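You operate a simulated robot arm through the tools that you are given. There is no shell and no other tool. Be economical: measure what you need, move in short steps, check, and stop when the job is done.

Carry out the task below with a simulated robot arm. There is one attempt and no reset: what you move stays moved.

## Task
Set the tub on the scale, add water, tare, tip in the silica.
Fine: water goes in ahead of the powder; jug and scoop end empty and go back; no dust, no spill.

It is judged by the outcome, as a careful person would: the job done as asked, and still so three seconds after it is handed in. It fails if anything else is knocked over, pushed out of place, dropped, spilled or broken.

## Robot
A 6-joint arm with a two-finger parallel gripper, fixed in place. Base frame: the origin is at the foot of the arm, x ahead of it, y to its left, z up; the work surface is at about z = 0.82. Units: m, degrees, N and s.
With the tool pointing down near the work surface it reaches from about 0.26 to 0.68 m from the base axis. Its first joint turns from -66.0 to 66.0 degrees. Payload 2.9 kg.
The tool frame sits at the grasp point between the pads (the TCP): z along the fingers, y along the line on which they close. The tips reach 0.03 m beyond it. Largest opening 0.11 m; finger width 0.02, thickness 0.01; the body of the gripper, 0.048 by 0.112 m, starts 0.055 m behind the TCP.
Orientation is that of the tool frame in the base frame, as [roll, pitch, yaw] about the fixed x, y, z axes, in that order (R = Rz(yaw) Ry(pitch) Rx(roll)). With the fingers straight down and closing along the base's y, the tool's x points along the base's -x, its y along +y and its z along -z.

## Interface
- The arm moves only by the tool nudge_tool. Its argument "commands" is a list of rows, each a list of 3 entries, a list of its own where there are three numbers: the shift along the tool's x, y, z in mm, then the turn, a rotation vector about the tool's x, y, z in degrees, then the closure, from 0 (fully open) to 1 (shut). In form: [[[tx, ty, tz], [ax, ay, az], gripper], ...]. A call has 1 to 8 rows; each row shifts and turns the commanded pose from where the row before left it, along the tool's axes as they then stand. Each row takes 0.2 s and may step no farther than 0.05 m and 8.6 degrees from the row before; otherwise, or with a gripper value out of range, the whole call is refused. Where a pose cannot be reached the arm comes as near as it can. A force on the tool above 40 N (or 10 N above the force at the start of the call, whichever is more), or a blocked arm, ends the call early, and 0.2 s more pass. Each finger travels about 0.108 m/s and halts on what it meets, pressing with about 25 N; the grip force reading is that of the motor and also rises with nothing between the fingers. The clock runs only during rows and for 0.2 s after the last one: add rows that do not move to give the fingers time. It gives the time, the measured TCP pose, the force on the tool (base axes), the opening and the grip force at its end, in the units of the frame above (readings bear some noise), and new pictures: "views" is both (left out), scene, wrist or none.
- Cameras (640 x 400 px; columns grow to the right, rows downward): "scene" is fixed at [0.0788, 0.4321, 1.3942]; the picture's right is [-0.76, -0.65, 0.00], its down [-0.31, 0.36, -0.88] and it looks along [0.57, -0.67, -0.48] (base axes); focal length 259 px, centre (320, 200). "wrist" rides on the gripper at [0.072, 0.017, -0.103] in the tool frame; the picture's right is [-0.23, 0.97, 0.00], its down [-0.76, -0.18, -0.62] and it looks along [-0.61, -0.14, 0.78] (tool axes); focal length 222 px, centre (320, 200). There is no depth. A picture from a camera that has moved, and an enlarged one, comes with that camera's place and axes in the base frame and with its lens.
- close_up(camera, box): a new picture of the part [left, top, right, bottom] of that camera's present view, enlarged. The clock stands still meanwhile.
- close_job(): hands the job in; it is judged then, once.

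Go step by step. Nothing tells you positions but the pictures and the camera data: compare them with the known pose of the tool, close in by small moves and look again before you grip or let go. The budget is 120 turns and 200 pictures, counting those below and the enlarged ones. Unless the task says otherwise, let go and move clear before handing in, and close with one line.

The tools are called after "Call:" by a JSON object that holds its "op" and its "data". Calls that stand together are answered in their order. nudge_tool: Moves the arm, as the interface text tells. Its arguments: {"type":"object","properties":{"commands":{"type":"array","items":{"type":"array"}},"views":{"type":"string","enum":["both","scene","wrist","none"]}},"required":["commands"]} The other tools are called the same way: close_up (camera, box) takes an enlarged picture of a part of a camera's view; close_job () hands the job in.

At the start:

```text
t: 0.0
position: [0.2931, -0.1246, 1.3214]
tcp_rot: [180.0, 0.0, -180.0]
contact_force: [0.0, -0.6, 0.4]
width: 0.1101
finger_force: 0.1
```

scene: 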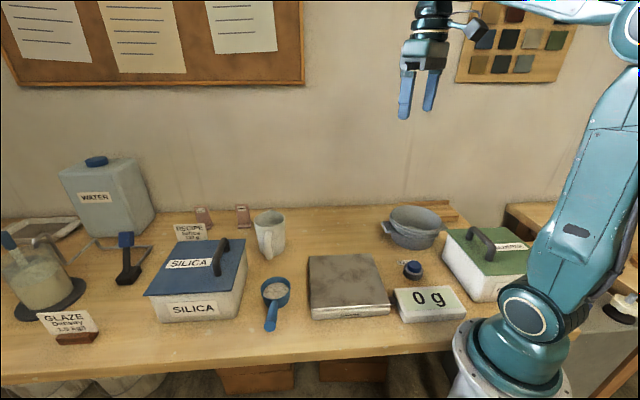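
wrist: 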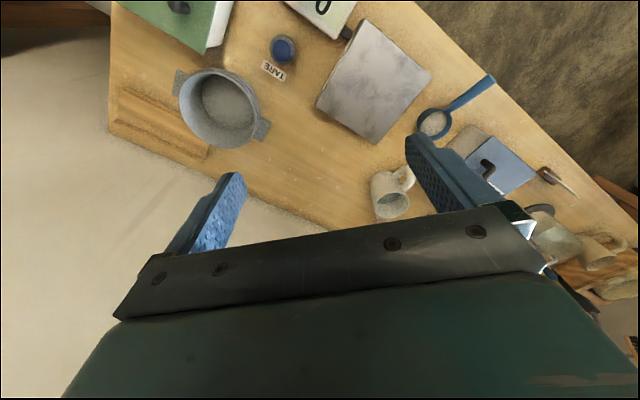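

The bench holds the tub (pot with two lugs), scale with tare button, a water mug and a scoop of powder. I'll look at details first.

Call:
{"op": "close_up", "data": {"camera": "scene", "box": [360, 180, 500, 330]}}

Call:
{"op": "close_up", "data": {"camera": "scene", "box": [230, 195, 390, 335]}}

Call:
{"op": "close_up", "data": {"camera": "wrist", "box": [160, 10, 560, 230]}}

Call:
{"op": "close_up", "data": {"camera": "scene", "box": [0, 140, 270, 350]}}

```text
2.67 times, centred on (430, 255) of scene
camera zoom: at [0.0788, 0.4321, 1.3942], right [-0.76, -0.65, 0.0], down [-0.31, 0.36, -0.88], along [0.57, -0.67, -0.48], focal length 692 px, centre (27, 53)
```

zoom: 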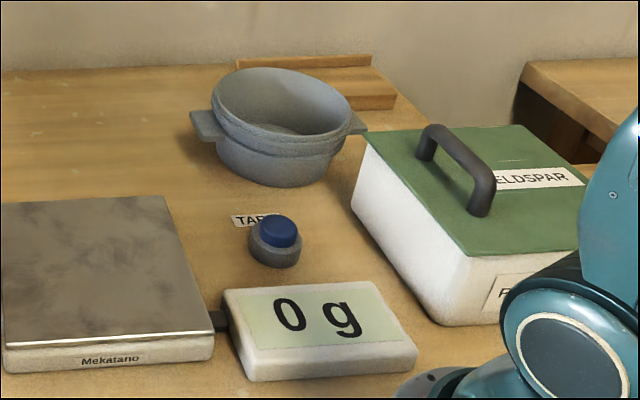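

```text
2.86 times, centred on (310, 265) of scene
camera zoom: at [0.0788, 0.4321, 1.3942], right [-0.76, -0.65, 0.0], down [-0.31, 0.36, -0.88], along [0.57, -0.67, -0.48], focal length 741 px, centre (349, 14)
```

zoom: 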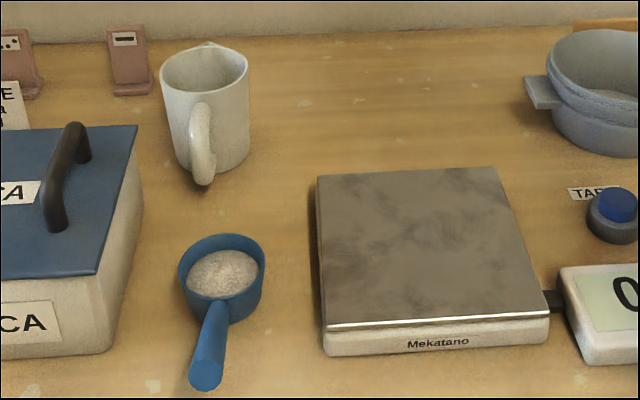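

```text
1.60 times, centred on (360, 120) of wrist
camera zoom: at [0.2195, -0.1063, 1.4254], right [0.23, 0.97, 0.0], down [0.76, -0.18, 0.62], along [0.61, -0.14, -0.78], focal length 355 px, centre (256, 328)
```

zoom: 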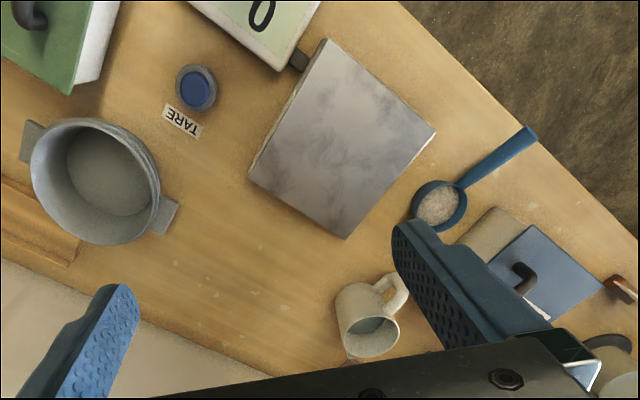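

```text
1.90 times, centred on (135, 245) of scene
camera zoom: at [0.0788, 0.4321, 1.3942], right [-0.76, -0.65, 0.0], down [-0.31, 0.36, -0.88], along [0.57, -0.67, -0.48], focal length 494 px, centre (672, 114)
```

zoom: 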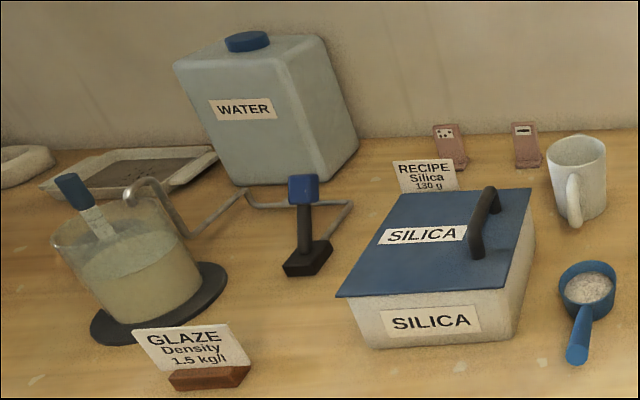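

Estimates: tub centre about (0.32,-0.37), rim z≈0.885, radius ≈0.088. The scale is near (0.36,-0.01), the jug near (0.657,0) with its handle toward 130°, and the scoop bowl near (0.49,0.13). First I'll move above the far wall of the tub.

Call:
{"op": "nudge_tool", "data": {"commands": [[[-10, -35, 33], [0, 0, 0], 0], [[-10, -35, 33], [0, 0, 0], 0], [[-10, -35, 33], [0, 0, 0], 0], [[-10, -35, 33], [0, 0, 0], 0], [[-10, -35, 33], [0, 0, 0], 0], [[-10, -35, 33], [0, 0, 0], 0], [[-10, -35, 33], [0, 0, 0], 0], [[-10, -35, 10], [0, 0, 0], 0]], "views": "none"}}

Call:
{"op": "nudge_tool", "data": {"commands": [[[0, 0, 0], [0, 0, -7.5], 0], [[0, 0, 0], [0, 0, -7.5], 0], [[0, 0, 0], [0, 0, -7.5], 0], [[0, 0, 0], [0, 0, -7.5], 0], [[0, 0, 0], [0, 0, -7.5], 0], [[0, 0, 0], [0, 0, -7.5], 0]], "views": "both"}}

```text
t: 1.8
position: [0.373, -0.4027, 1.0814]
tcp_rot: [180.0, 0.0, 180.0]
contact_force: [-0.1, 0.1, -0.3]
width: 0.1099
finger_force: 0.0
```

```text
t: 3.2
position: [0.3722, -0.403, 1.08]
tcp_rot: [180.0, 0.0, -134.8]
contact_force: [-0.3, 0.1, -0.1]
width: 0.1101
finger_force: 0.1
camera wrist: at [0.309, -0.4427, 1.1845], right [-0.53, 0.85, 0.0], down [0.66, 0.41, 0.62], along [0.53, 0.33, -0.78], focal length 222 px, centre (320, 200)
```

scene: 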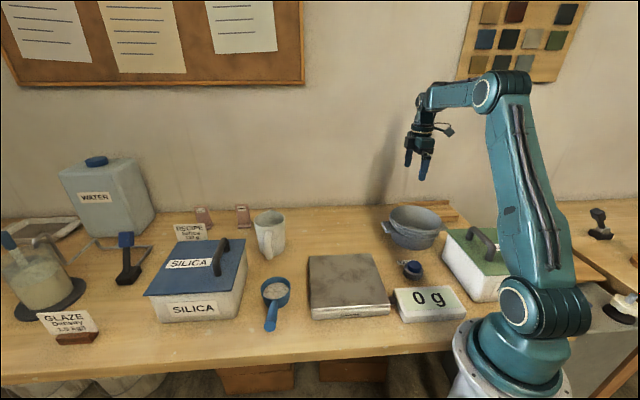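
wrist: 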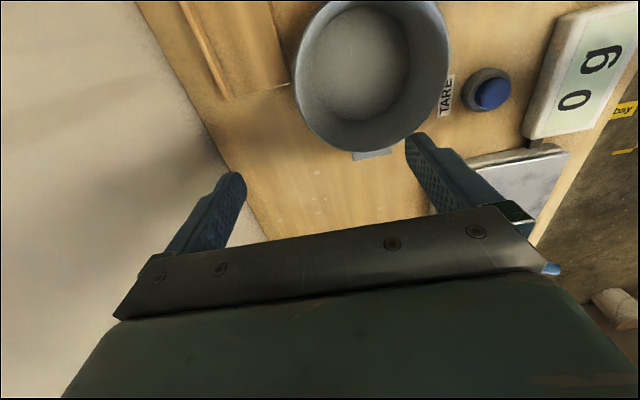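

The tub centre refines to about (0.313,-0.371), radius 0.09. I'll shift over the wall and come down partway.

Call:
{"op": "nudge_tool", "data": {"commands": [[[19, -22, 0], [0, 0, 0], 0], [[0, 0, 45], [0, 0, 0], 0], [[0, 0, 40], [0, 0, 0], 0], [[0, 0, 35], [0, 0, 0], 0]], "views": "both"}}

Call:
{"op": "close_up", "data": {"camera": "scene", "box": [360, 140, 480, 260]}}

```text
t: 4.2
position: [0.3741, -0.4325, 0.9589]
tcp_rot: [180.0, 0.0, -135.0]
contact_force: [-0.4, 0.6, -0.1]
width: 0.1102
finger_force: 0.0
camera wrist: at [0.3111, -0.4711, 1.0629], right [-0.53, 0.85, 0.0], down [0.66, 0.41, 0.62], along [0.53, 0.33, -0.78], focal length 222 px, centre (320, 200)
```

scene: 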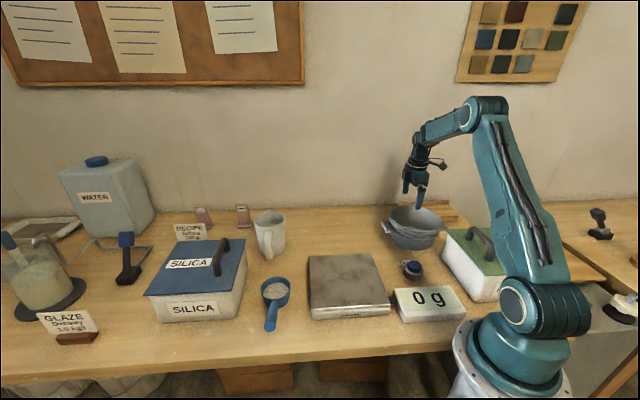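
wrist: 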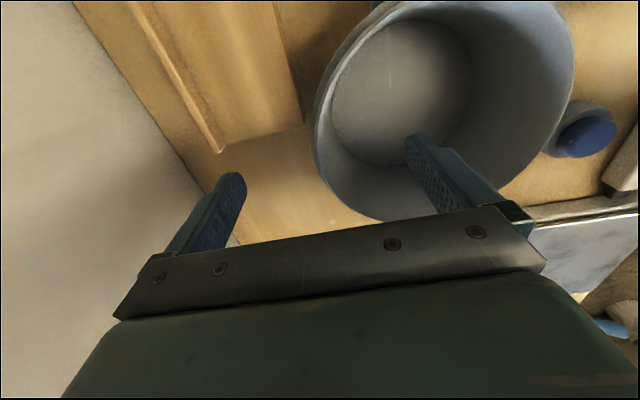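

```text
3.33 times, centred on (420, 200) of scene
camera zoom: at [0.0788, 0.4321, 1.3942], right [-0.76, -0.65, 0.0], down [-0.31, 0.36, -0.88], along [0.57, -0.67, -0.48], focal length 864 px, centre (-13, 200)
```

zoom: 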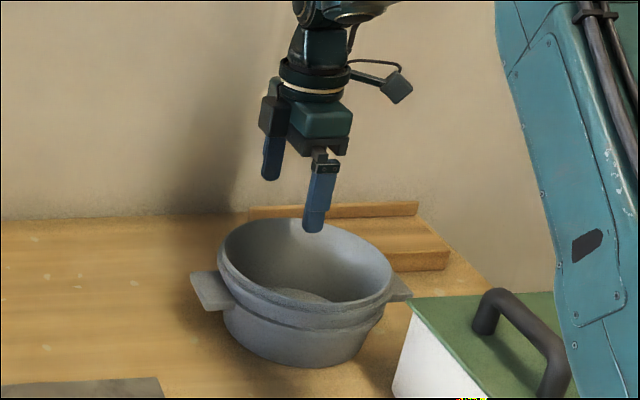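

The wall sits midway between the fingers. I'll descend with TCP to about 0.873 and close slowly.

Call:
{"op": "nudge_tool", "data": {"commands": [[[0, 0, 40], [0, 0, 0], 0], [[0, 0, 30], [0, 0, 0], 0], [[0, 0, 15], [0, 0, 0], 0]], "views": "both"}}

Call:
{"op": "close_up", "data": {"camera": "scene", "box": [360, 140, 480, 260]}}

```text
t: 5.0
position: [0.3758, -0.4328, 0.8802]
tcp_rot: [-179.4, 0.0, -135.0]
contact_force: [-4.7, 5.4, 24.1]
width: 0.1066
finger_force: 0.0
camera wrist: at [0.3116, -0.4717, 0.9828], right [-0.53, 0.85, -0.01], down [0.66, 0.42, 0.62], along [0.53, 0.32, -0.78], focal length 222 px, centre (320, 200)
```

scene: 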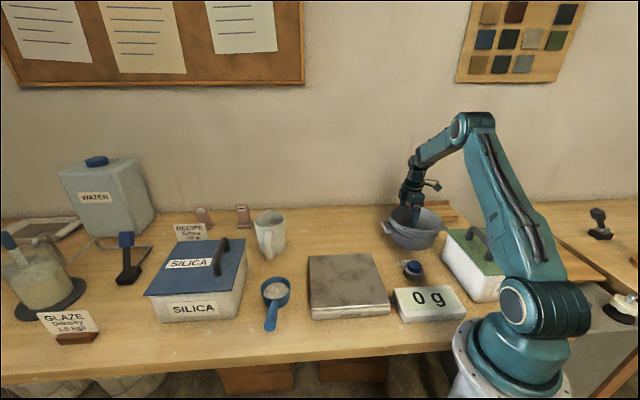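
wrist: 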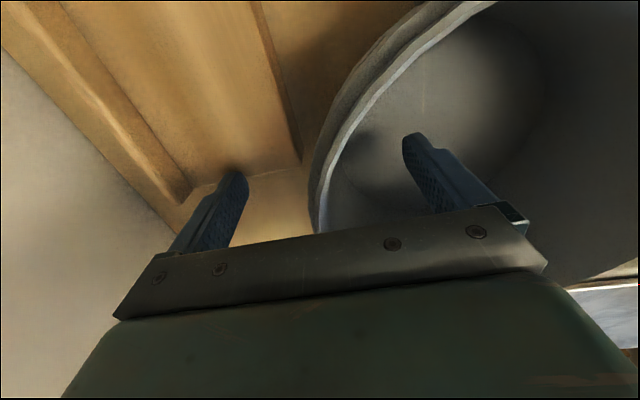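

```text
3.33 times, centred on (420, 200) of scene
camera zoom: at [0.0784, 0.4326, 1.394], right [-0.76, -0.65, 0.0], down [-0.31, 0.36, -0.88], along [0.57, -0.67, -0.48], focal length 864 px, centre (-13, 200)
```

zoom: 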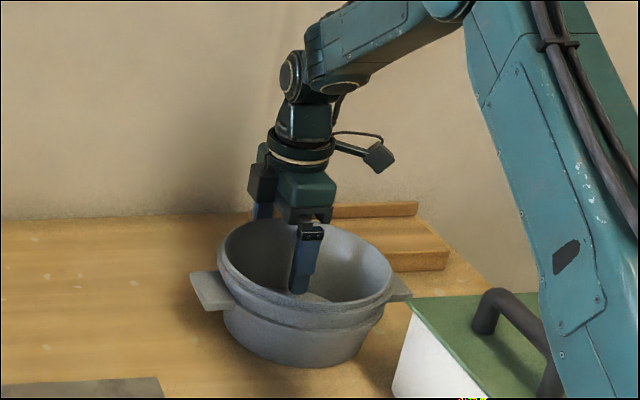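

I met something: the outer finger seems to have touched the board behind the tub. I'll back up, narrow the opening to about 0.05, and come down again.

Call:
{"op": "nudge_tool", "data": {"commands": [[[0, 0, -25], [0, 0, 0], 0], [[0, 0, 0], [0, 0, 0], 0.5], [[0, 0, 0], [0, 0, 0], 0.55], [[0, 0, 0], [0, 0, 0], 0.55]], "views": "both"}}

Call:
{"op": "close_up", "data": {"camera": "scene", "box": [360, 140, 480, 260]}}

```text
t: 6.0
position: [0.3755, -0.4327, 0.9009]
tcp_rot: [180.0, -0.1, -135.1]
contact_force: [0.1, 0.6, 0.1]
width: 0.0497
finger_force: 0.1
camera wrist: at [0.3112, -0.4714, 1.0042], right [-0.53, 0.85, 0.0], down [0.66, 0.41, 0.62], along [0.53, 0.33, -0.78], focal length 222 px, centre (320, 200)
```

scene: 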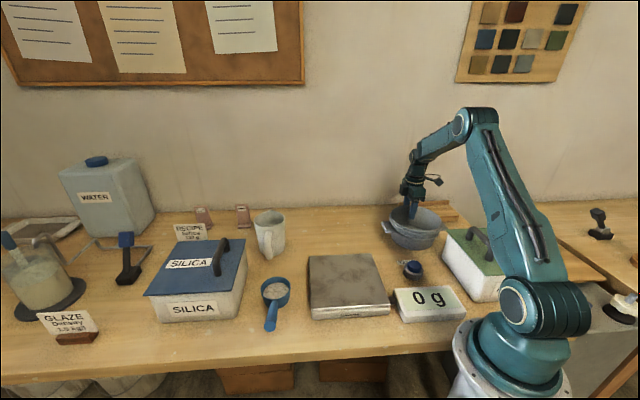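
wrist: 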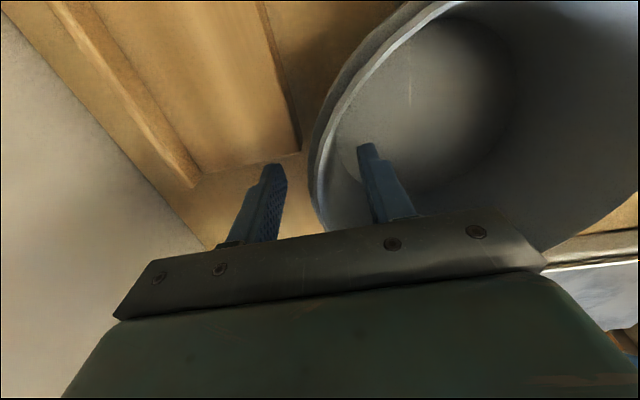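

```text
3.33 times, centred on (420, 200) of scene
camera zoom: at [0.0788, 0.4321, 1.3942], right [-0.76, -0.65, 0.0], down [-0.31, 0.36, -0.88], along [0.57, -0.67, -0.48], focal length 864 px, centre (-13, 200)
```

zoom: 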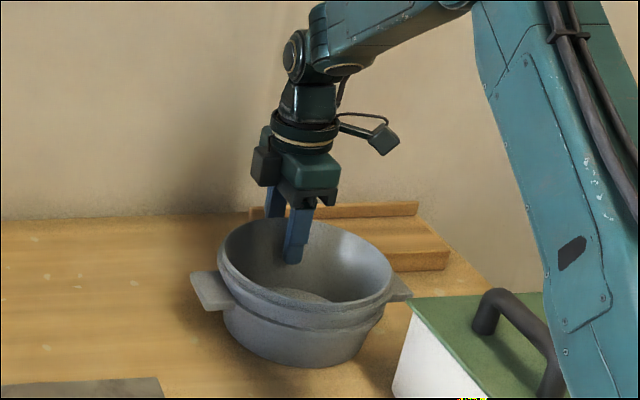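

Now I'll shift slightly away from the board end and ease down while watching the force.

Call:
{"op": "nudge_tool", "data": {"commands": [[[-10, -2, 0], [0, 0, 0], 0.55], [[0, 0, 10], [0, 0, 0], 0.55], [[0, 0, 6], [0, 0, 0], 0.55], [[0, 0, 6], [0, 0, 0], 0.55]], "views": "wrist"}}

Call:
{"op": "close_up", "data": {"camera": "scene", "box": [360, 140, 480, 260]}}

```text
t: 7.0
position: [0.3837, -0.4282, 0.8801]
tcp_rot: [-179.9, 0.0, -135.0]
contact_force: [-0.5, 0.9, 5.4]
width: 0.049
finger_force: 0.0
camera wrist: at [0.3195, -0.4659, 0.9834], right [-0.53, 0.85, 0.0], down [0.66, 0.41, 0.62], along [0.53, 0.33, -0.78], focal length 222 px, centre (320, 200)
```

wrist: 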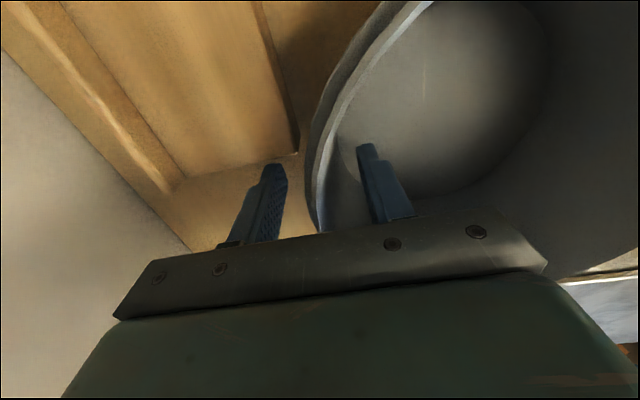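

```text
3.33 times, centred on (420, 200) of scene
camera zoom: at [0.0787, 0.4322, 1.3942], right [-0.76, -0.65, 0.0], down [-0.31, 0.36, -0.88], along [0.57, -0.67, -0.48], focal length 864 px, centre (-13, 200)
```

zoom: 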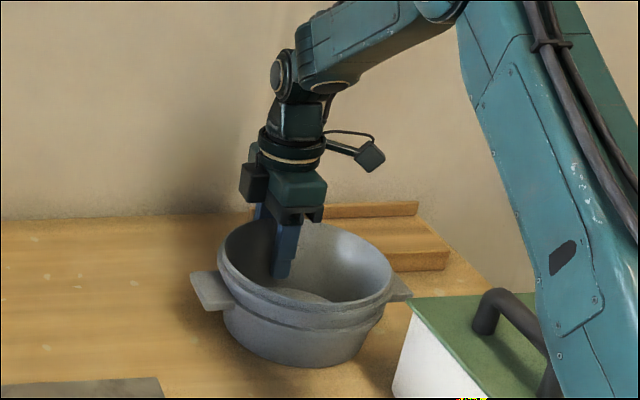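

The finger just brushes the board edge at tip z≈0.85. Grip depth is already enough here, so I'll lift 3 mm and close on the wall.

Call:
{"op": "nudge_tool", "data": {"commands": [[[-4, 0, -3], [0, 0, 0], 0.6], [[0, 0, 0], [0, 0, 0], 0.75], [[0, 0, 0], [0, 0, 0], 0.9], [[0, 0, 0], [0, 0, 0], 1], [[0, 0, 0], [0, 0, 0], 1]], "views": "wrist"}}

Call:
{"op": "close_up", "data": {"camera": "scene", "box": [360, 140, 480, 260]}}

```text
t: 8.2
position: [0.3856, -0.4232, 0.8832]
tcp_rot: [180.0, 0.1, -134.9]
contact_force: [-2.8, -1.0, 10.1]
width: 0.0154
finger_force: 24.5
camera wrist: at [0.3219, -0.4633, 0.9861], right [-0.53, 0.85, 0.0], down [0.66, 0.41, 0.62], along [0.53, 0.33, -0.78], focal length 222 px, centre (320, 200)
```

wrist: 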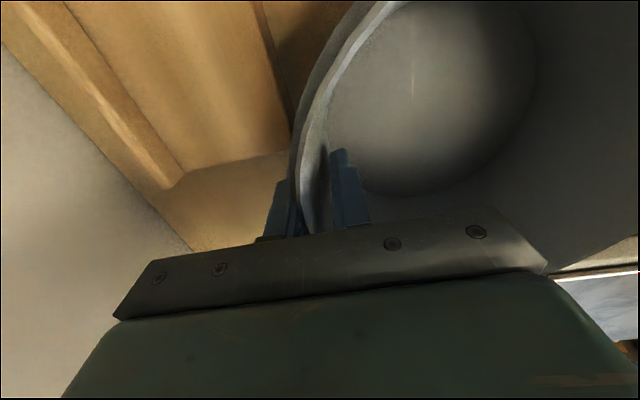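

```text
3.33 times, centred on (420, 200) of scene
camera zoom: at [0.0786, 0.4322, 1.3942], right [-0.76, -0.65, 0.0], down [-0.31, 0.36, -0.88], along [0.57, -0.67, -0.48], focal length 864 px, centre (-13, 200)
```

zoom: 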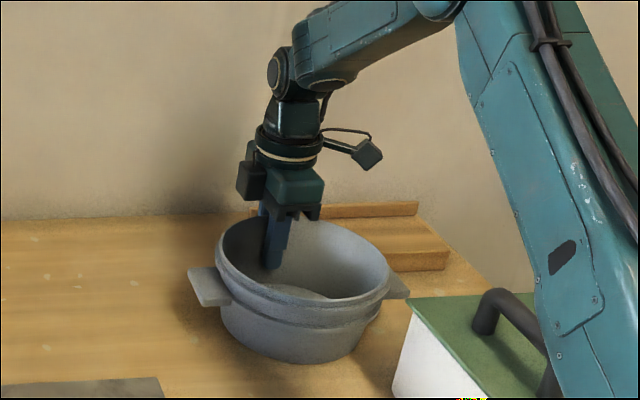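

I've gripped the wall (0.015 wide). Now a lift.

Call:
{"op": "nudge_tool", "data": {"commands": [[[0, 0, -10], [0, 0, 0], 1], [[0, 0, -20], [0, 0, 0], 1], [[0, 0, -30], [0, 0, 0], 1], [[0, 0, -30], [0, 0, 0], 1]], "views": "both"}}

Call:
{"op": "close_up", "data": {"camera": "scene", "box": [360, 110, 480, 260]}}

```text
t: 9.2
position: [0.3874, -0.4235, 0.9724]
tcp_rot: [-180.0, 0.0, -135.0]
contact_force: [-0.8, 0.9, -2.0]
width: 0.0077
finger_force: 24.5
camera wrist: at [0.3229, -0.4628, 1.0762], right [-0.53, 0.85, 0.0], down [0.66, 0.41, 0.62], along [0.53, 0.33, -0.78], focal length 222 px, centre (320, 200)
```

scene: 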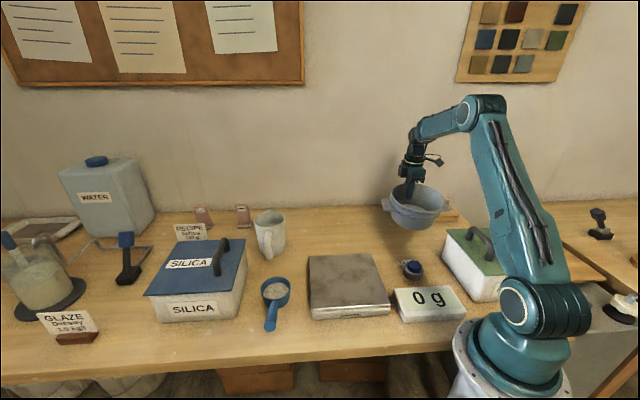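
wrist: 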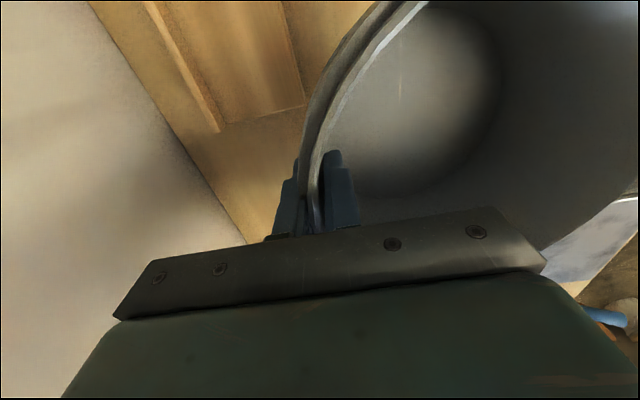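

```text
2.67 times, centred on (420, 185) of scene
camera zoom: at [0.0788, 0.4321, 1.3942], right [-0.76, -0.65, 0.0], down [-0.31, 0.36, -0.88], along [0.57, -0.67, -0.48], focal length 692 px, centre (53, 240)
```

zoom: 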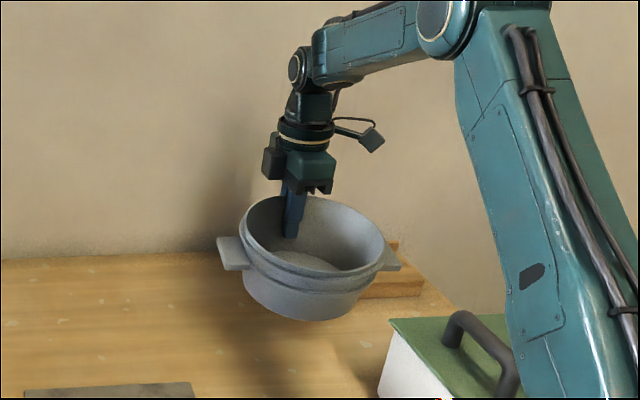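

The tub is held. I'll raise it a little more and carry it across to the scale.

Call:
{"op": "nudge_tool", "data": {"commands": [[[-10, 8, -10], [0, 0, 0], 1], [[-25, 20, -10], [0, 0, 0], 1], [[-30, 25, 0], [0, 0, 0], 1], [[-30, 25, 0], [0, 0, 0], 1], [[-30, 25, 0], [0, 0, 0], 1], [[-30, 25, 0], [0, 0, 0], 1], [[-30, 25, 0], [0, 0, 0], 1], [[-30, 25, 0], [0, 0, 0], 1]], "views": "none"}}

Call:
{"op": "nudge_tool", "data": {"commands": [[[-30, 23, 0], [0, 0, 0], 1], [[-21, 15, 0], [0, 0, 0], 1], [[-10, 7, 0], [0, 0, 0], 1], [[0, 0, 0], [0, 0, 0], 1]], "views": "both"}}

Call:
{"op": "close_up", "data": {"camera": "scene", "box": [270, 150, 430, 330]}}

```text
t: 11.0
position: [0.4114, -0.1472, 0.9917]
tcp_rot: [-179.9, -0.1, -135.2]
contact_force: [0.2, 0.5, -2.1]
width: 0.0078
finger_force: 25.0
```

```text
t: 12.0
position: [0.4234, -0.0704, 0.9932]
tcp_rot: [180.0, 0.0, -135.0]
contact_force: [0.1, -0.3, -2.0]
width: 0.008
finger_force: 25.0
camera wrist: at [0.3599, -0.1102, 1.0958], right [-0.53, 0.85, 0.0], down [0.66, 0.41, 0.62], along [0.53, 0.33, -0.78], focal length 222 px, centre (320, 200)
```

scene: 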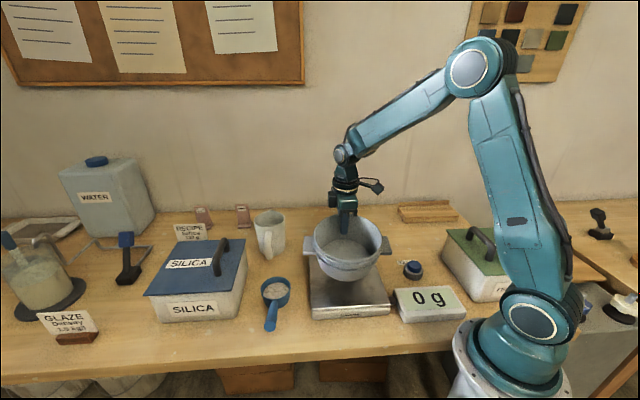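
wrist: 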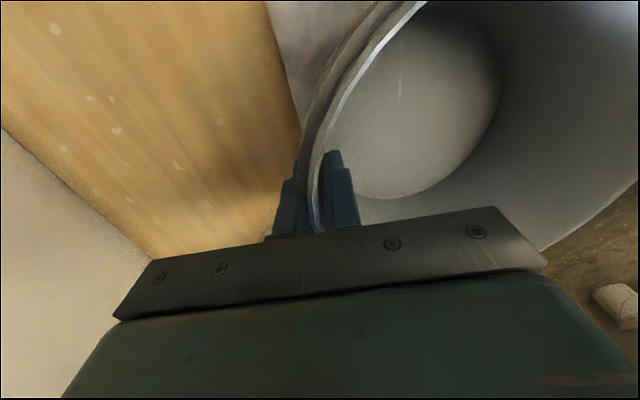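

```text
2.22 times, centred on (350, 240) of scene
camera zoom: at [0.0788, 0.4321, 1.3942], right [-0.76, -0.65, 0.0], down [-0.31, 0.36, -0.88], along [0.57, -0.67, -0.48], focal length 576 px, centre (253, 111)
```

zoom: 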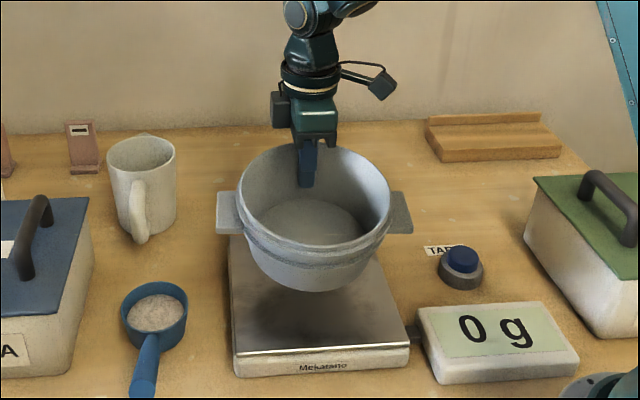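

The tub is centred over the pan. Lowering in steps while watching the force.

Call:
{"op": "nudge_tool", "data": {"commands": [[[0, 0, 25], [0, 0, 0], 1], [[0, 0, 20], [0, 0, 0], 1], [[0, 0, 8], [0, 0, 0], 1], [[0, 0, 4], [0, 0, 0], 1]], "views": "scene"}}

Call:
{"op": "close_up", "data": {"camera": "scene", "box": [290, 200, 410, 330]}}

```text
t: 13.0
position: [0.4237, -0.0724, 0.9354]
tcp_rot: [-180.0, 0.1, -135.0]
contact_force: [4.4, -2.6, 13.0]
width: 0.0105
finger_force: 24.9
```

scene: 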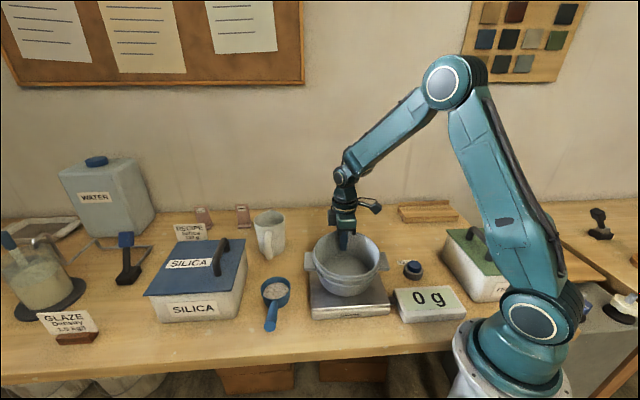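

```text
3.08 times, centred on (350, 265) of scene
camera zoom: at [0.0787, 0.432, 1.3942], right [-0.76, -0.65, 0.0], down [-0.31, 0.36, -0.88], along [0.57, -0.67, -0.48], focal length 798 px, centre (228, 0)
```

zoom: 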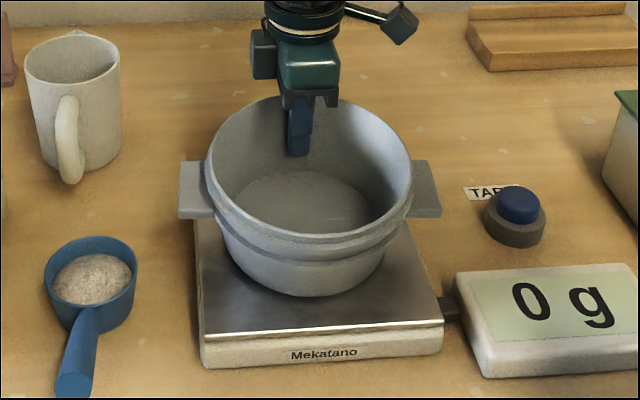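

The tub's on contact but likely slightly tilted, so I'll ease a bit further down to settle it.

Call:
{"op": "nudge_tool", "data": {"commands": [[[0, 0, 3], [0, 0, 0], 1], [[0, 0, 2], [0, 0, 0], 1]], "views": "none"}}

Call:
{"op": "close_up", "data": {"camera": "scene", "box": [290, 200, 470, 330]}}

```text
t: 13.6
position: [0.4238, -0.0703, 0.9307]
tcp_rot: [179.9, 0.0, -135.1]
contact_force: [3.3, -1.7, 11.0]
width: 0.0126
finger_force: 25.2
```

```text
3.08 times, centred on (380, 265) of scene
camera zoom: at [0.0787, 0.432, 1.3942], right [-0.76, -0.65, 0.0], down [-0.31, 0.36, -0.88], along [0.57, -0.67, -0.48], focal length 798 px, centre (135, 0)
```

zoom: 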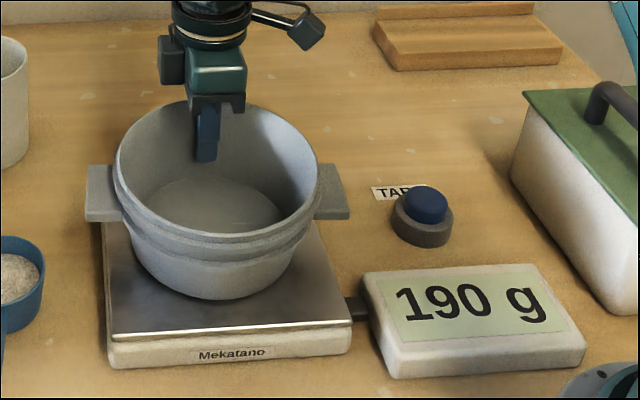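

Call:
{"op": "nudge_tool", "data": {"commands": [[[0, 0, 3], [0, 0, 0], 1], [[0, 0, 2], [0, 0, 0], 1]], "views": "none"}}

Call:
{"op": "close_up", "data": {"camera": "scene", "box": [290, 200, 470, 330]}}

```text
t: 14.2
position: [0.4234, -0.0709, 0.9251]
tcp_rot: [-180.0, 0.0, -134.9]
contact_force: [3.3, -3.5, 11.9]
width: 0.0143
finger_force: 24.7
```

```text
3.08 times, centred on (380, 265) of scene
camera zoom: at [0.0788, 0.432, 1.3942], right [-0.76, -0.65, 0.0], down [-0.31, 0.36, -0.88], along [0.57, -0.67, -0.48], focal length 798 px, centre (135, 0)
```

zoom: 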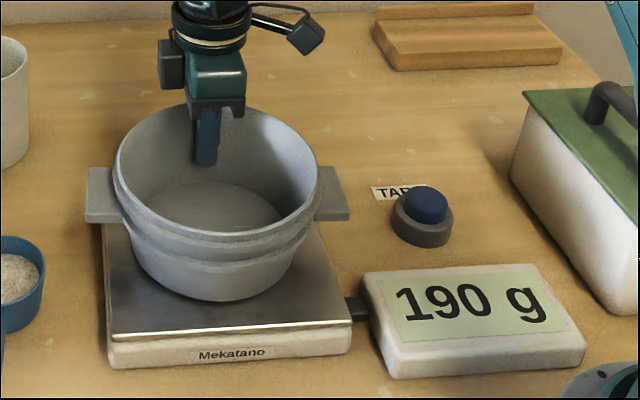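

Nearly level and settled; the scale reads 190 g. I'll open gradually, then rise.

Call:
{"op": "nudge_tool", "data": {"commands": [[[0, 0, 1], [0, 0, 0], 0.85], [[0, 0, 0], [0, 0, 0], 0.75], [[0, 0, 0], [0, 0, 0], 0.65], [[0, 0, 0], [0, 0, 0], 0.6], [[0, 0, -30], [0, 0, 0], 0.6], [[0, 0, -40], [0, 0, 0], 0.6], [[0, 0, -40], [0, 0, 0], 0.6]], "views": "both"}}

Call:
{"op": "close_up", "data": {"camera": "scene", "box": [290, 200, 470, 330]}}

```text
t: 15.8
position: [0.4227, -0.0718, 1.0338]
tcp_rot: [-180.0, 0.0, -134.9]
contact_force: [-0.3, -0.1, 0.4]
width: 0.0441
finger_force: 0.1
camera wrist: at [0.3587, -0.1099, 1.1375], right [-0.53, 0.85, 0.0], down [0.66, 0.41, 0.62], along [0.53, 0.33, -0.78], focal length 222 px, centre (320, 200)
```

scene: 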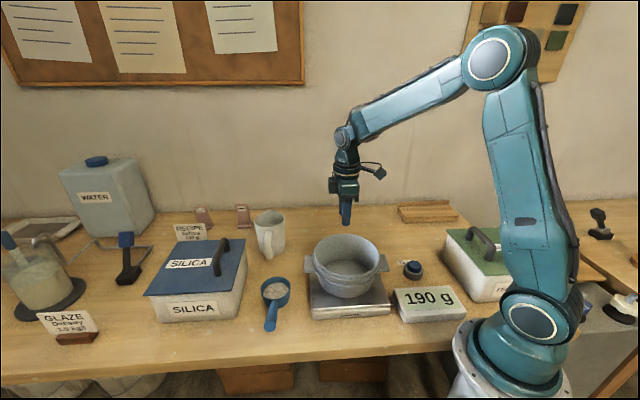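
wrist: 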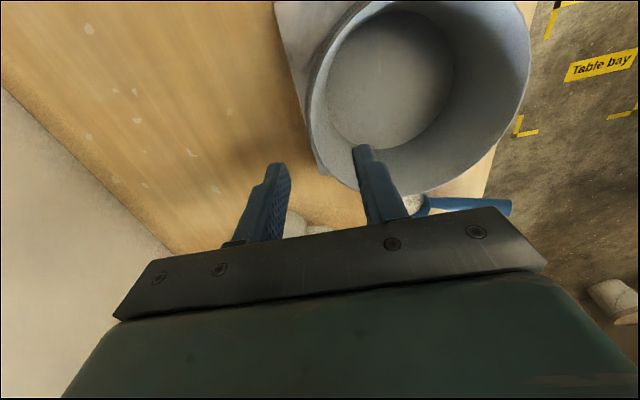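

```text
3.08 times, centred on (380, 265) of scene
camera zoom: at [0.0788, 0.4321, 1.3942], right [-0.76, -0.65, 0.0], down [-0.31, 0.36, -0.88], along [0.57, -0.67, -0.48], focal length 798 px, centre (135, 0)
```

zoom: 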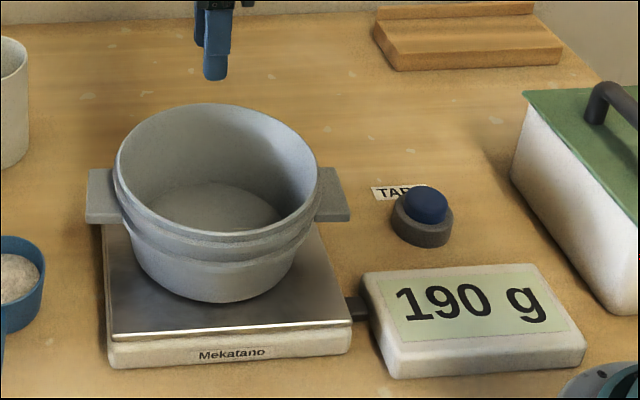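

The tub is on the scale (centre ≈(0.36,-0.012), rim ≈0.935). Next is the jug: I'll rise and turn the tool so it closes across the jug handle.

Call:
{"op": "nudge_tool", "data": {"commands": [[[0, 0, -20], [0, 0, 8], 0.5], [[0, 0, -20], [0, 0, 8], 0.4], [[0, 0, -20], [0, 0, 8], 0.4], [[0, 0, 0], [0, 0, 8], 0.4], [[0, 0, 0], [0, 0, 8], 0.4], [[0, 0, 0], [0, 0, 8], 0.4], [[0, 0, 0], [0, 0, 8], 0.4], [[0, 0, 0], [0, 0, 8], 0.4]], "views": "none"}}

Call:
{"op": "nudge_tool", "data": {"commands": [[[0, 0, 0], [0, 0, 8], 0.4], [[0, 0, 0], [0, 0, 8], 0.4], [[0, 0, 0], [0, 0, 8], 0.4], [[0, 0, 0], [0, 0, 7], 0.4], [[0, 0, 0], [0, 0, 0], 0.4]], "views": "none"}}

```text
t: 17.6
position: [0.4231, -0.0712, 1.0941]
tcp_rot: [-180.0, 0.0, 160.8]
contact_force: [-0.1, 0.3, 0.4]
width: 0.0662
finger_force: 0.0
```

```text
t: 18.8
position: [0.423, -0.071, 1.0927]
tcp_rot: [179.9, 0.0, 129.9]
contact_force: [0.4, -0.1, -1.0]
width: 0.0659
finger_force: 0.0
```

Call:
{"op": "nudge_tool", "data": {"commands": [[[6.6, 45.3, 0], [0, 0, 0], 0.4], [[6.6, 45.3, 0], [0, 0, 0], 0.4], [[6.6, 45.3, 0], [0, 0, 0], 0.4], [[6.6, 45.3, 0], [0, 0, 0], 0.4], [[6.6, 45.3, 0], [0, 0, 0], 0.4]], "views": "both"}}

Call:
{"op": "close_up", "data": {"camera": "wrist", "box": [170, 0, 490, 200]}}

Call:
{"op": "close_up", "data": {"camera": "scene", "box": [230, 150, 330, 270]}}

```text
t: 20.0
position: [0.5757, 0.0981, 1.0941]
tcp_rot: [179.9, 0.0, 130.0]
contact_force: [-1.0, 0.5, -0.3]
width: 0.0661
finger_force: 0.2
camera wrist: at [0.5416, 0.1658, 1.1974], right [0.89, 0.45, 0.0], down [0.35, -0.7, 0.62], along [0.28, -0.56, -0.78], focal length 222 px, centre (320, 200)
```

scene: 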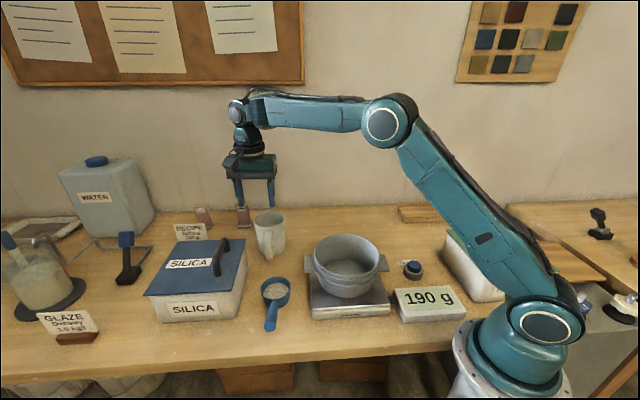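
wrist: 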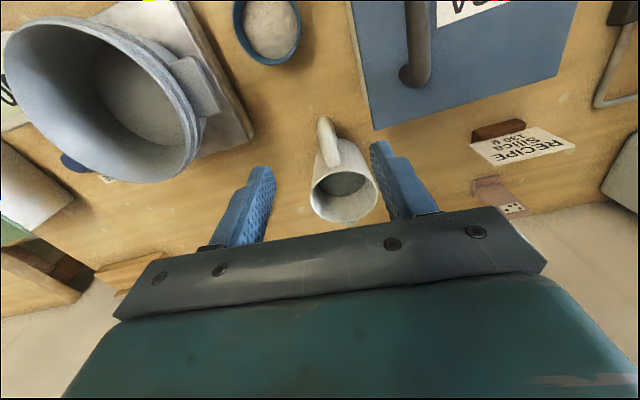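

```text
2.00 times, centred on (330, 100) of wrist
camera zoom: at [0.5416, 0.1658, 1.1974], right [0.89, 0.45, 0.0], down [0.35, -0.7, 0.62], along [0.28, -0.56, -0.78], focal length 444 px, centre (300, 400)
```

zoom: 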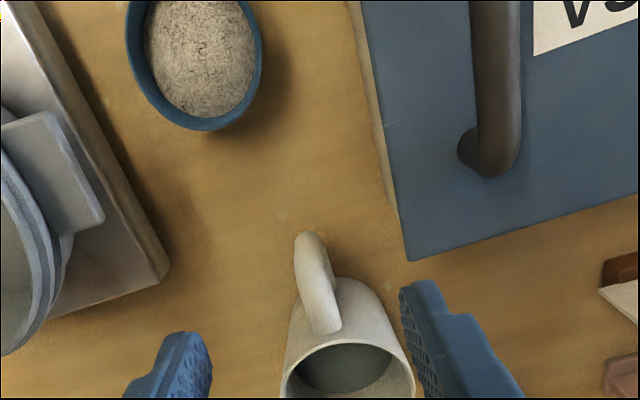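

```text
3.33 times, centred on (280, 210) of scene
camera zoom: at [0.0788, 0.4321, 1.3942], right [-0.76, -0.65, 0.0], down [-0.31, 0.36, -0.88], along [0.57, -0.67, -0.48], focal length 864 px, centre (453, 167)
```

zoom: 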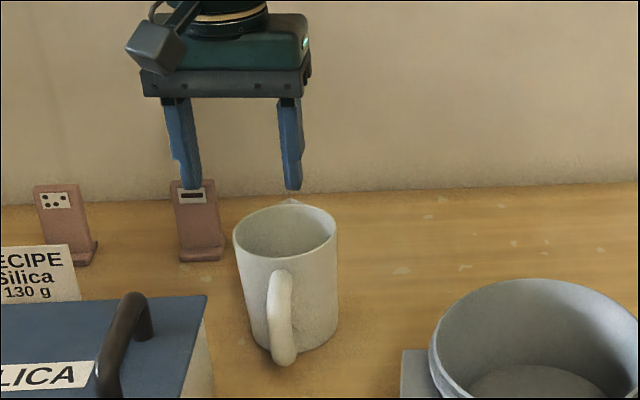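

The jug handle bar looks to be at about (0.60,0.062), z 0.85–0.92, well centred between the fingers. I'll tilt 15° toward the jug and descend partway.

Call:
{"op": "nudge_tool", "data": {"commands": [[[0, 0, 0], [0, -7.5, 0], 0.4], [[0, 0, 0], [0, -7.5, 0], 0.4], [[14, -5, 30], [0, 0, 0], 0.4], [[0, 0, 40], [0, 0, 0], 0.4], [[0, 0, 40], [0, 0, 0], 0.4]], "views": "both"}}

Call:
{"op": "close_up", "data": {"camera": "wrist", "box": [200, 60, 440, 210]}}

Call:
{"op": "close_up", "data": {"camera": "scene", "box": [220, 150, 320, 270]}}

```text
t: 21.2
position: [0.5815, 0.0847, 0.9843]
tcp_rot: [179.8, 15.0, 129.9]
contact_force: [-0.3, 0.5, 0.0]
width: 0.066
finger_force: 0.0
camera wrist: at [0.532, 0.17, 1.0647], right [0.89, 0.46, 0.06], down [0.23, -0.55, 0.8], along [0.4, -0.69, -0.6], focal length 222 px, centre (320, 200)
```

scene: 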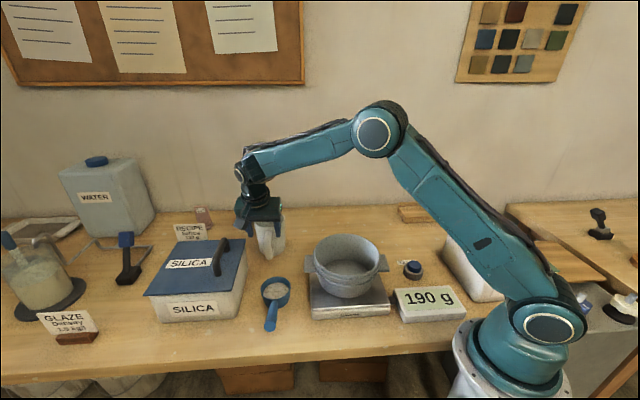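
wrist: 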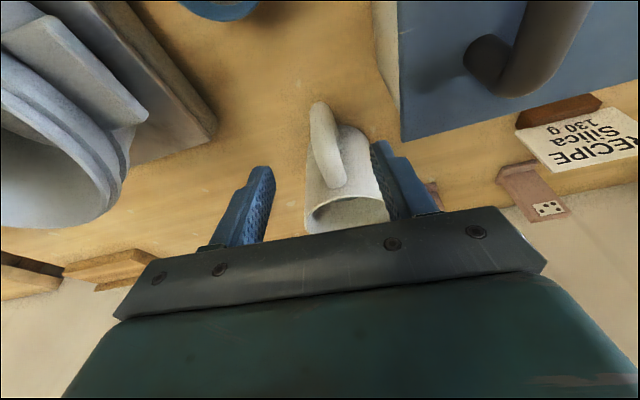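

```text
2.67 times, centred on (320, 135) of wrist
camera zoom: at [0.532, 0.17, 1.0647], right [0.89, 0.46, 0.06], down [0.23, -0.55, 0.8], along [0.4, -0.69, -0.6], focal length 592 px, centre (320, 373)
```

zoom: 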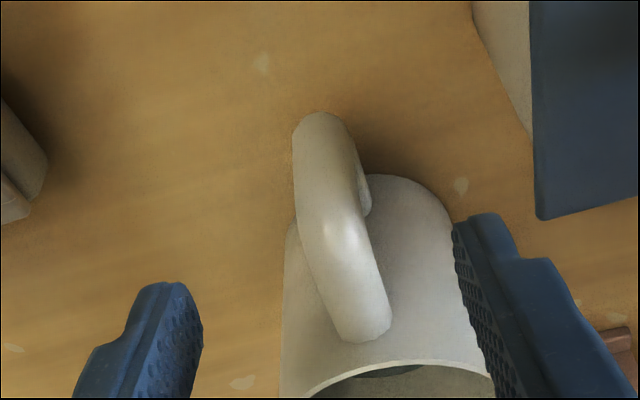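

```text
3.33 times, centred on (270, 210) of scene
camera zoom: at [0.0788, 0.4321, 1.3942], right [-0.76, -0.65, 0.0], down [-0.31, 0.36, -0.88], along [0.57, -0.67, -0.48], focal length 864 px, centre (487, 167)
```

zoom: 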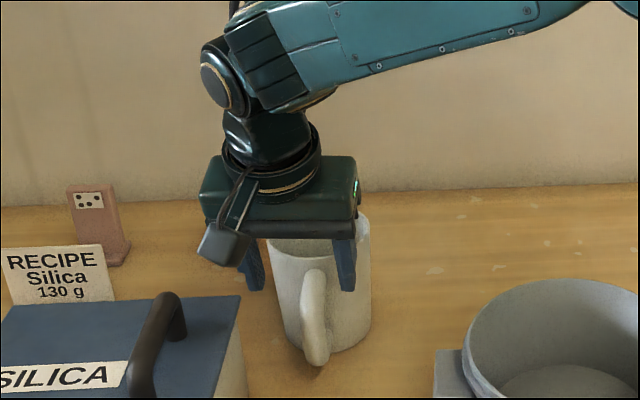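

Aligned. I'll descend along the tool axis about 95 mm so the fingers straddle the handle bar.

Call:
{"op": "nudge_tool", "data": {"commands": [[[0, 1, 40], [0, 0, 0], 0.4], [[0, 0, 30], [0, 0, 0], 0.4], [[0, 0, 15], [0, 0, 0], 0.4], [[0, 0, 10], [0, 0, 0], 0.4]], "views": "both"}}

Call:
{"op": "close_up", "data": {"camera": "wrist", "box": [200, 60, 440, 210]}}

Call:
{"op": "close_up", "data": {"camera": "scene", "box": [220, 170, 320, 290]}}

```text
t: 22.2
position: [0.597, 0.0662, 0.8921]
tcp_rot: [179.9, 14.9, 130.0]
contact_force: [0.2, -0.2, 0.1]
width: 0.0659
finger_force: 0.0
camera wrist: at [0.5483, 0.1518, 0.9737], right [0.89, 0.46, 0.06], down [0.23, -0.55, 0.8], along [0.4, -0.69, -0.6], focal length 222 px, centre (320, 200)
```

scene: 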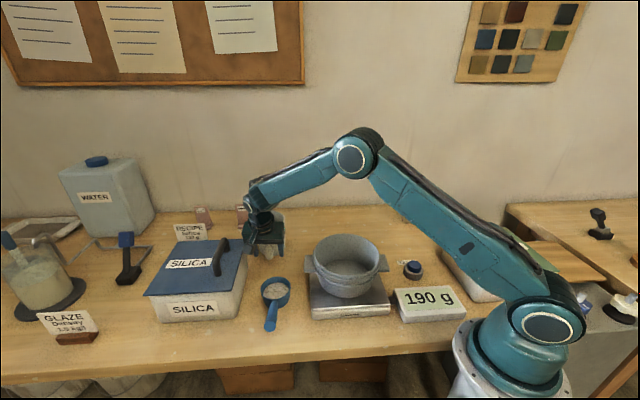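
wrist: 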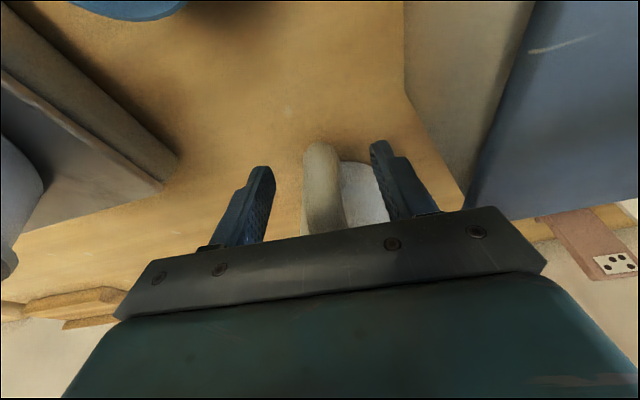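

```text
2.67 times, centred on (320, 135) of wrist
camera zoom: at [0.5483, 0.1518, 0.9737], right [0.89, 0.46, 0.06], down [0.23, -0.55, 0.8], along [0.4, -0.69, -0.6], focal length 592 px, centre (320, 373)
```

zoom: 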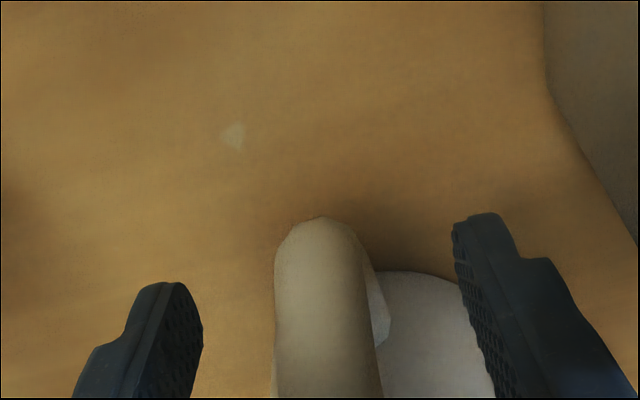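

```text
3.33 times, centred on (270, 230) of scene
camera zoom: at [0.0788, 0.4321, 1.3942], right [-0.76, -0.65, 0.0], down [-0.31, 0.36, -0.88], along [0.57, -0.67, -0.48], focal length 864 px, centre (487, 100)
```

zoom: 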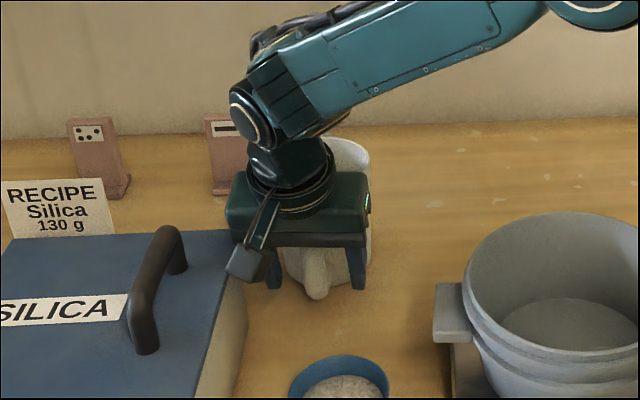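

The handle is between the pads, so I'll close.

Call:
{"op": "nudge_tool", "data": {"commands": [[[0, 0, 0], [0, 0, 0], 0.6], [[0, 0, 0], [0, 0, 0], 0.75], [[0, 0, 0], [0, 0, 0], 0.9], [[0, 0, 0], [0, 0, 0], 1], [[0, 0, 0], [0, 0, 0], 1]], "views": "wrist"}}

Call:
{"op": "close_up", "data": {"camera": "scene", "box": [220, 170, 320, 290]}}

```text
t: 23.4
position: [0.5981, 0.0662, 0.8929]
tcp_rot: [180.0, 14.9, 130.1]
contact_force: [0.4, 0.5, 0.1]
width: 0.0216
finger_force: 25.0
camera wrist: at [0.5481, 0.1519, 0.9739], right [0.89, 0.46, 0.06], down [0.23, -0.55, 0.8], along [0.4, -0.7, -0.6], focal length 222 px, centre (320, 200)
```

wrist: 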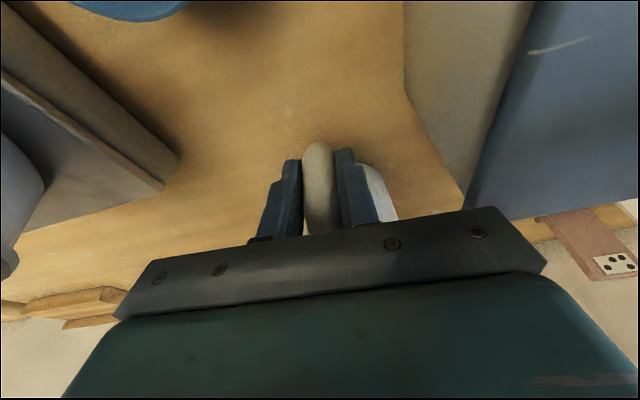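

```text
3.33 times, centred on (270, 230) of scene
camera zoom: at [0.0788, 0.4321, 1.3942], right [-0.76, -0.65, 0.0], down [-0.31, 0.36, -0.88], along [0.57, -0.67, -0.48], focal length 864 px, centre (487, 100)
```

zoom: 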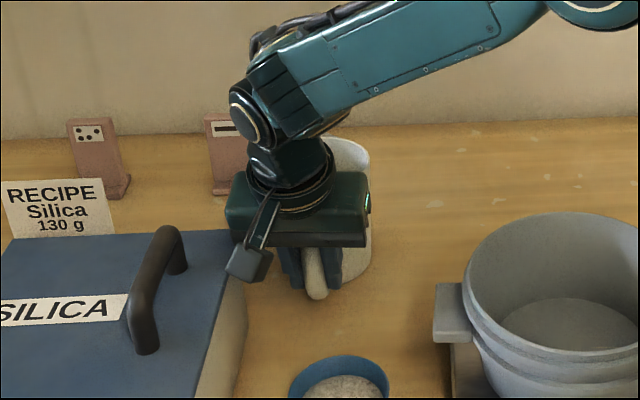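

Gripped at (0.598,0.066,0.893). Lifting straight up gently.

Call:
{"op": "nudge_tool", "data": {"commands": [[[-1.3, 0, -4.8], [0, 0, 0], 1], [[-2.6, 0, -9.7], [0, 0, 0], 1], [[-3.9, 0, -14.5], [0, 0, 0], 1], [[-3.9, 0, -14.5], [0, 0, 0], 1], [[0, 0, 0], [0, 0, 0], 1]], "views": "both"}}

Call:
{"op": "close_up", "data": {"camera": "scene", "box": [220, 150, 320, 270]}}

```text
t: 24.6
position: [0.5978, 0.0665, 0.9386]
tcp_rot: [-180.0, 15.0, 130.0]
contact_force: [-0.1, -0.6, -3.9]
width: 0.0216
finger_force: 24.9
camera wrist: at [0.5486, 0.1525, 1.0194], right [0.89, 0.46, 0.06], down [0.23, -0.55, 0.8], along [0.4, -0.69, -0.6], focal length 222 px, centre (320, 200)
```

scene: 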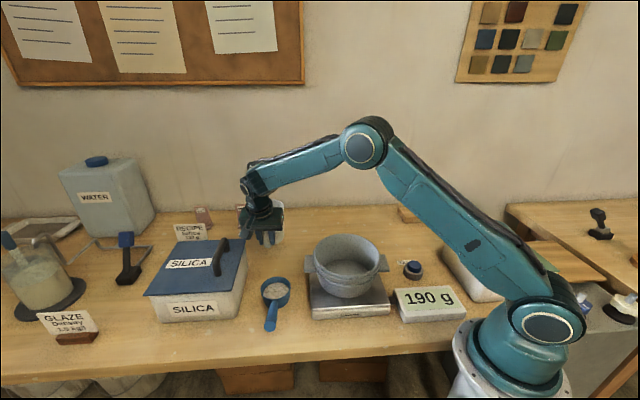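
wrist: 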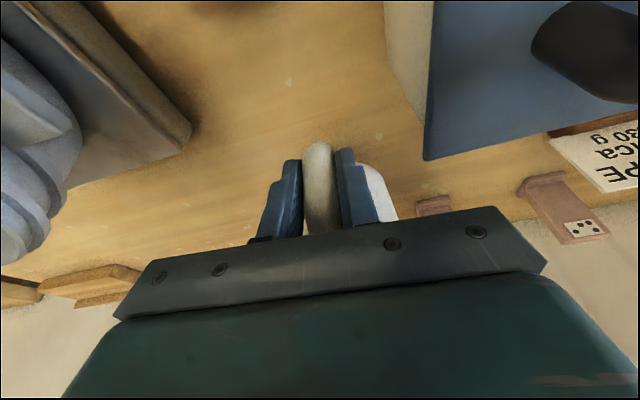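

```text
3.33 times, centred on (270, 210) of scene
camera zoom: at [0.0789, 0.4321, 1.3942], right [-0.76, -0.65, 0.0], down [-0.31, 0.36, -0.88], along [0.57, -0.67, -0.48], focal length 864 px, centre (487, 167)
```

zoom: 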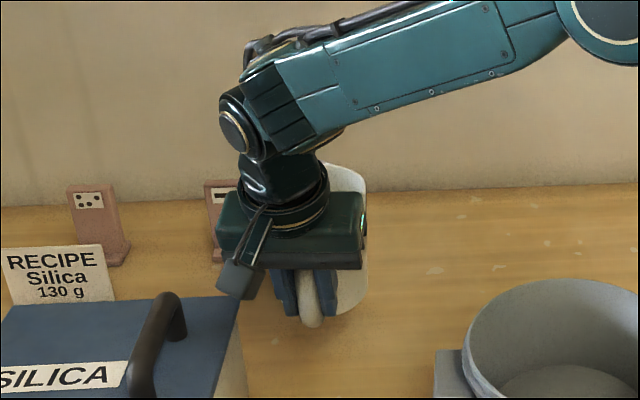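

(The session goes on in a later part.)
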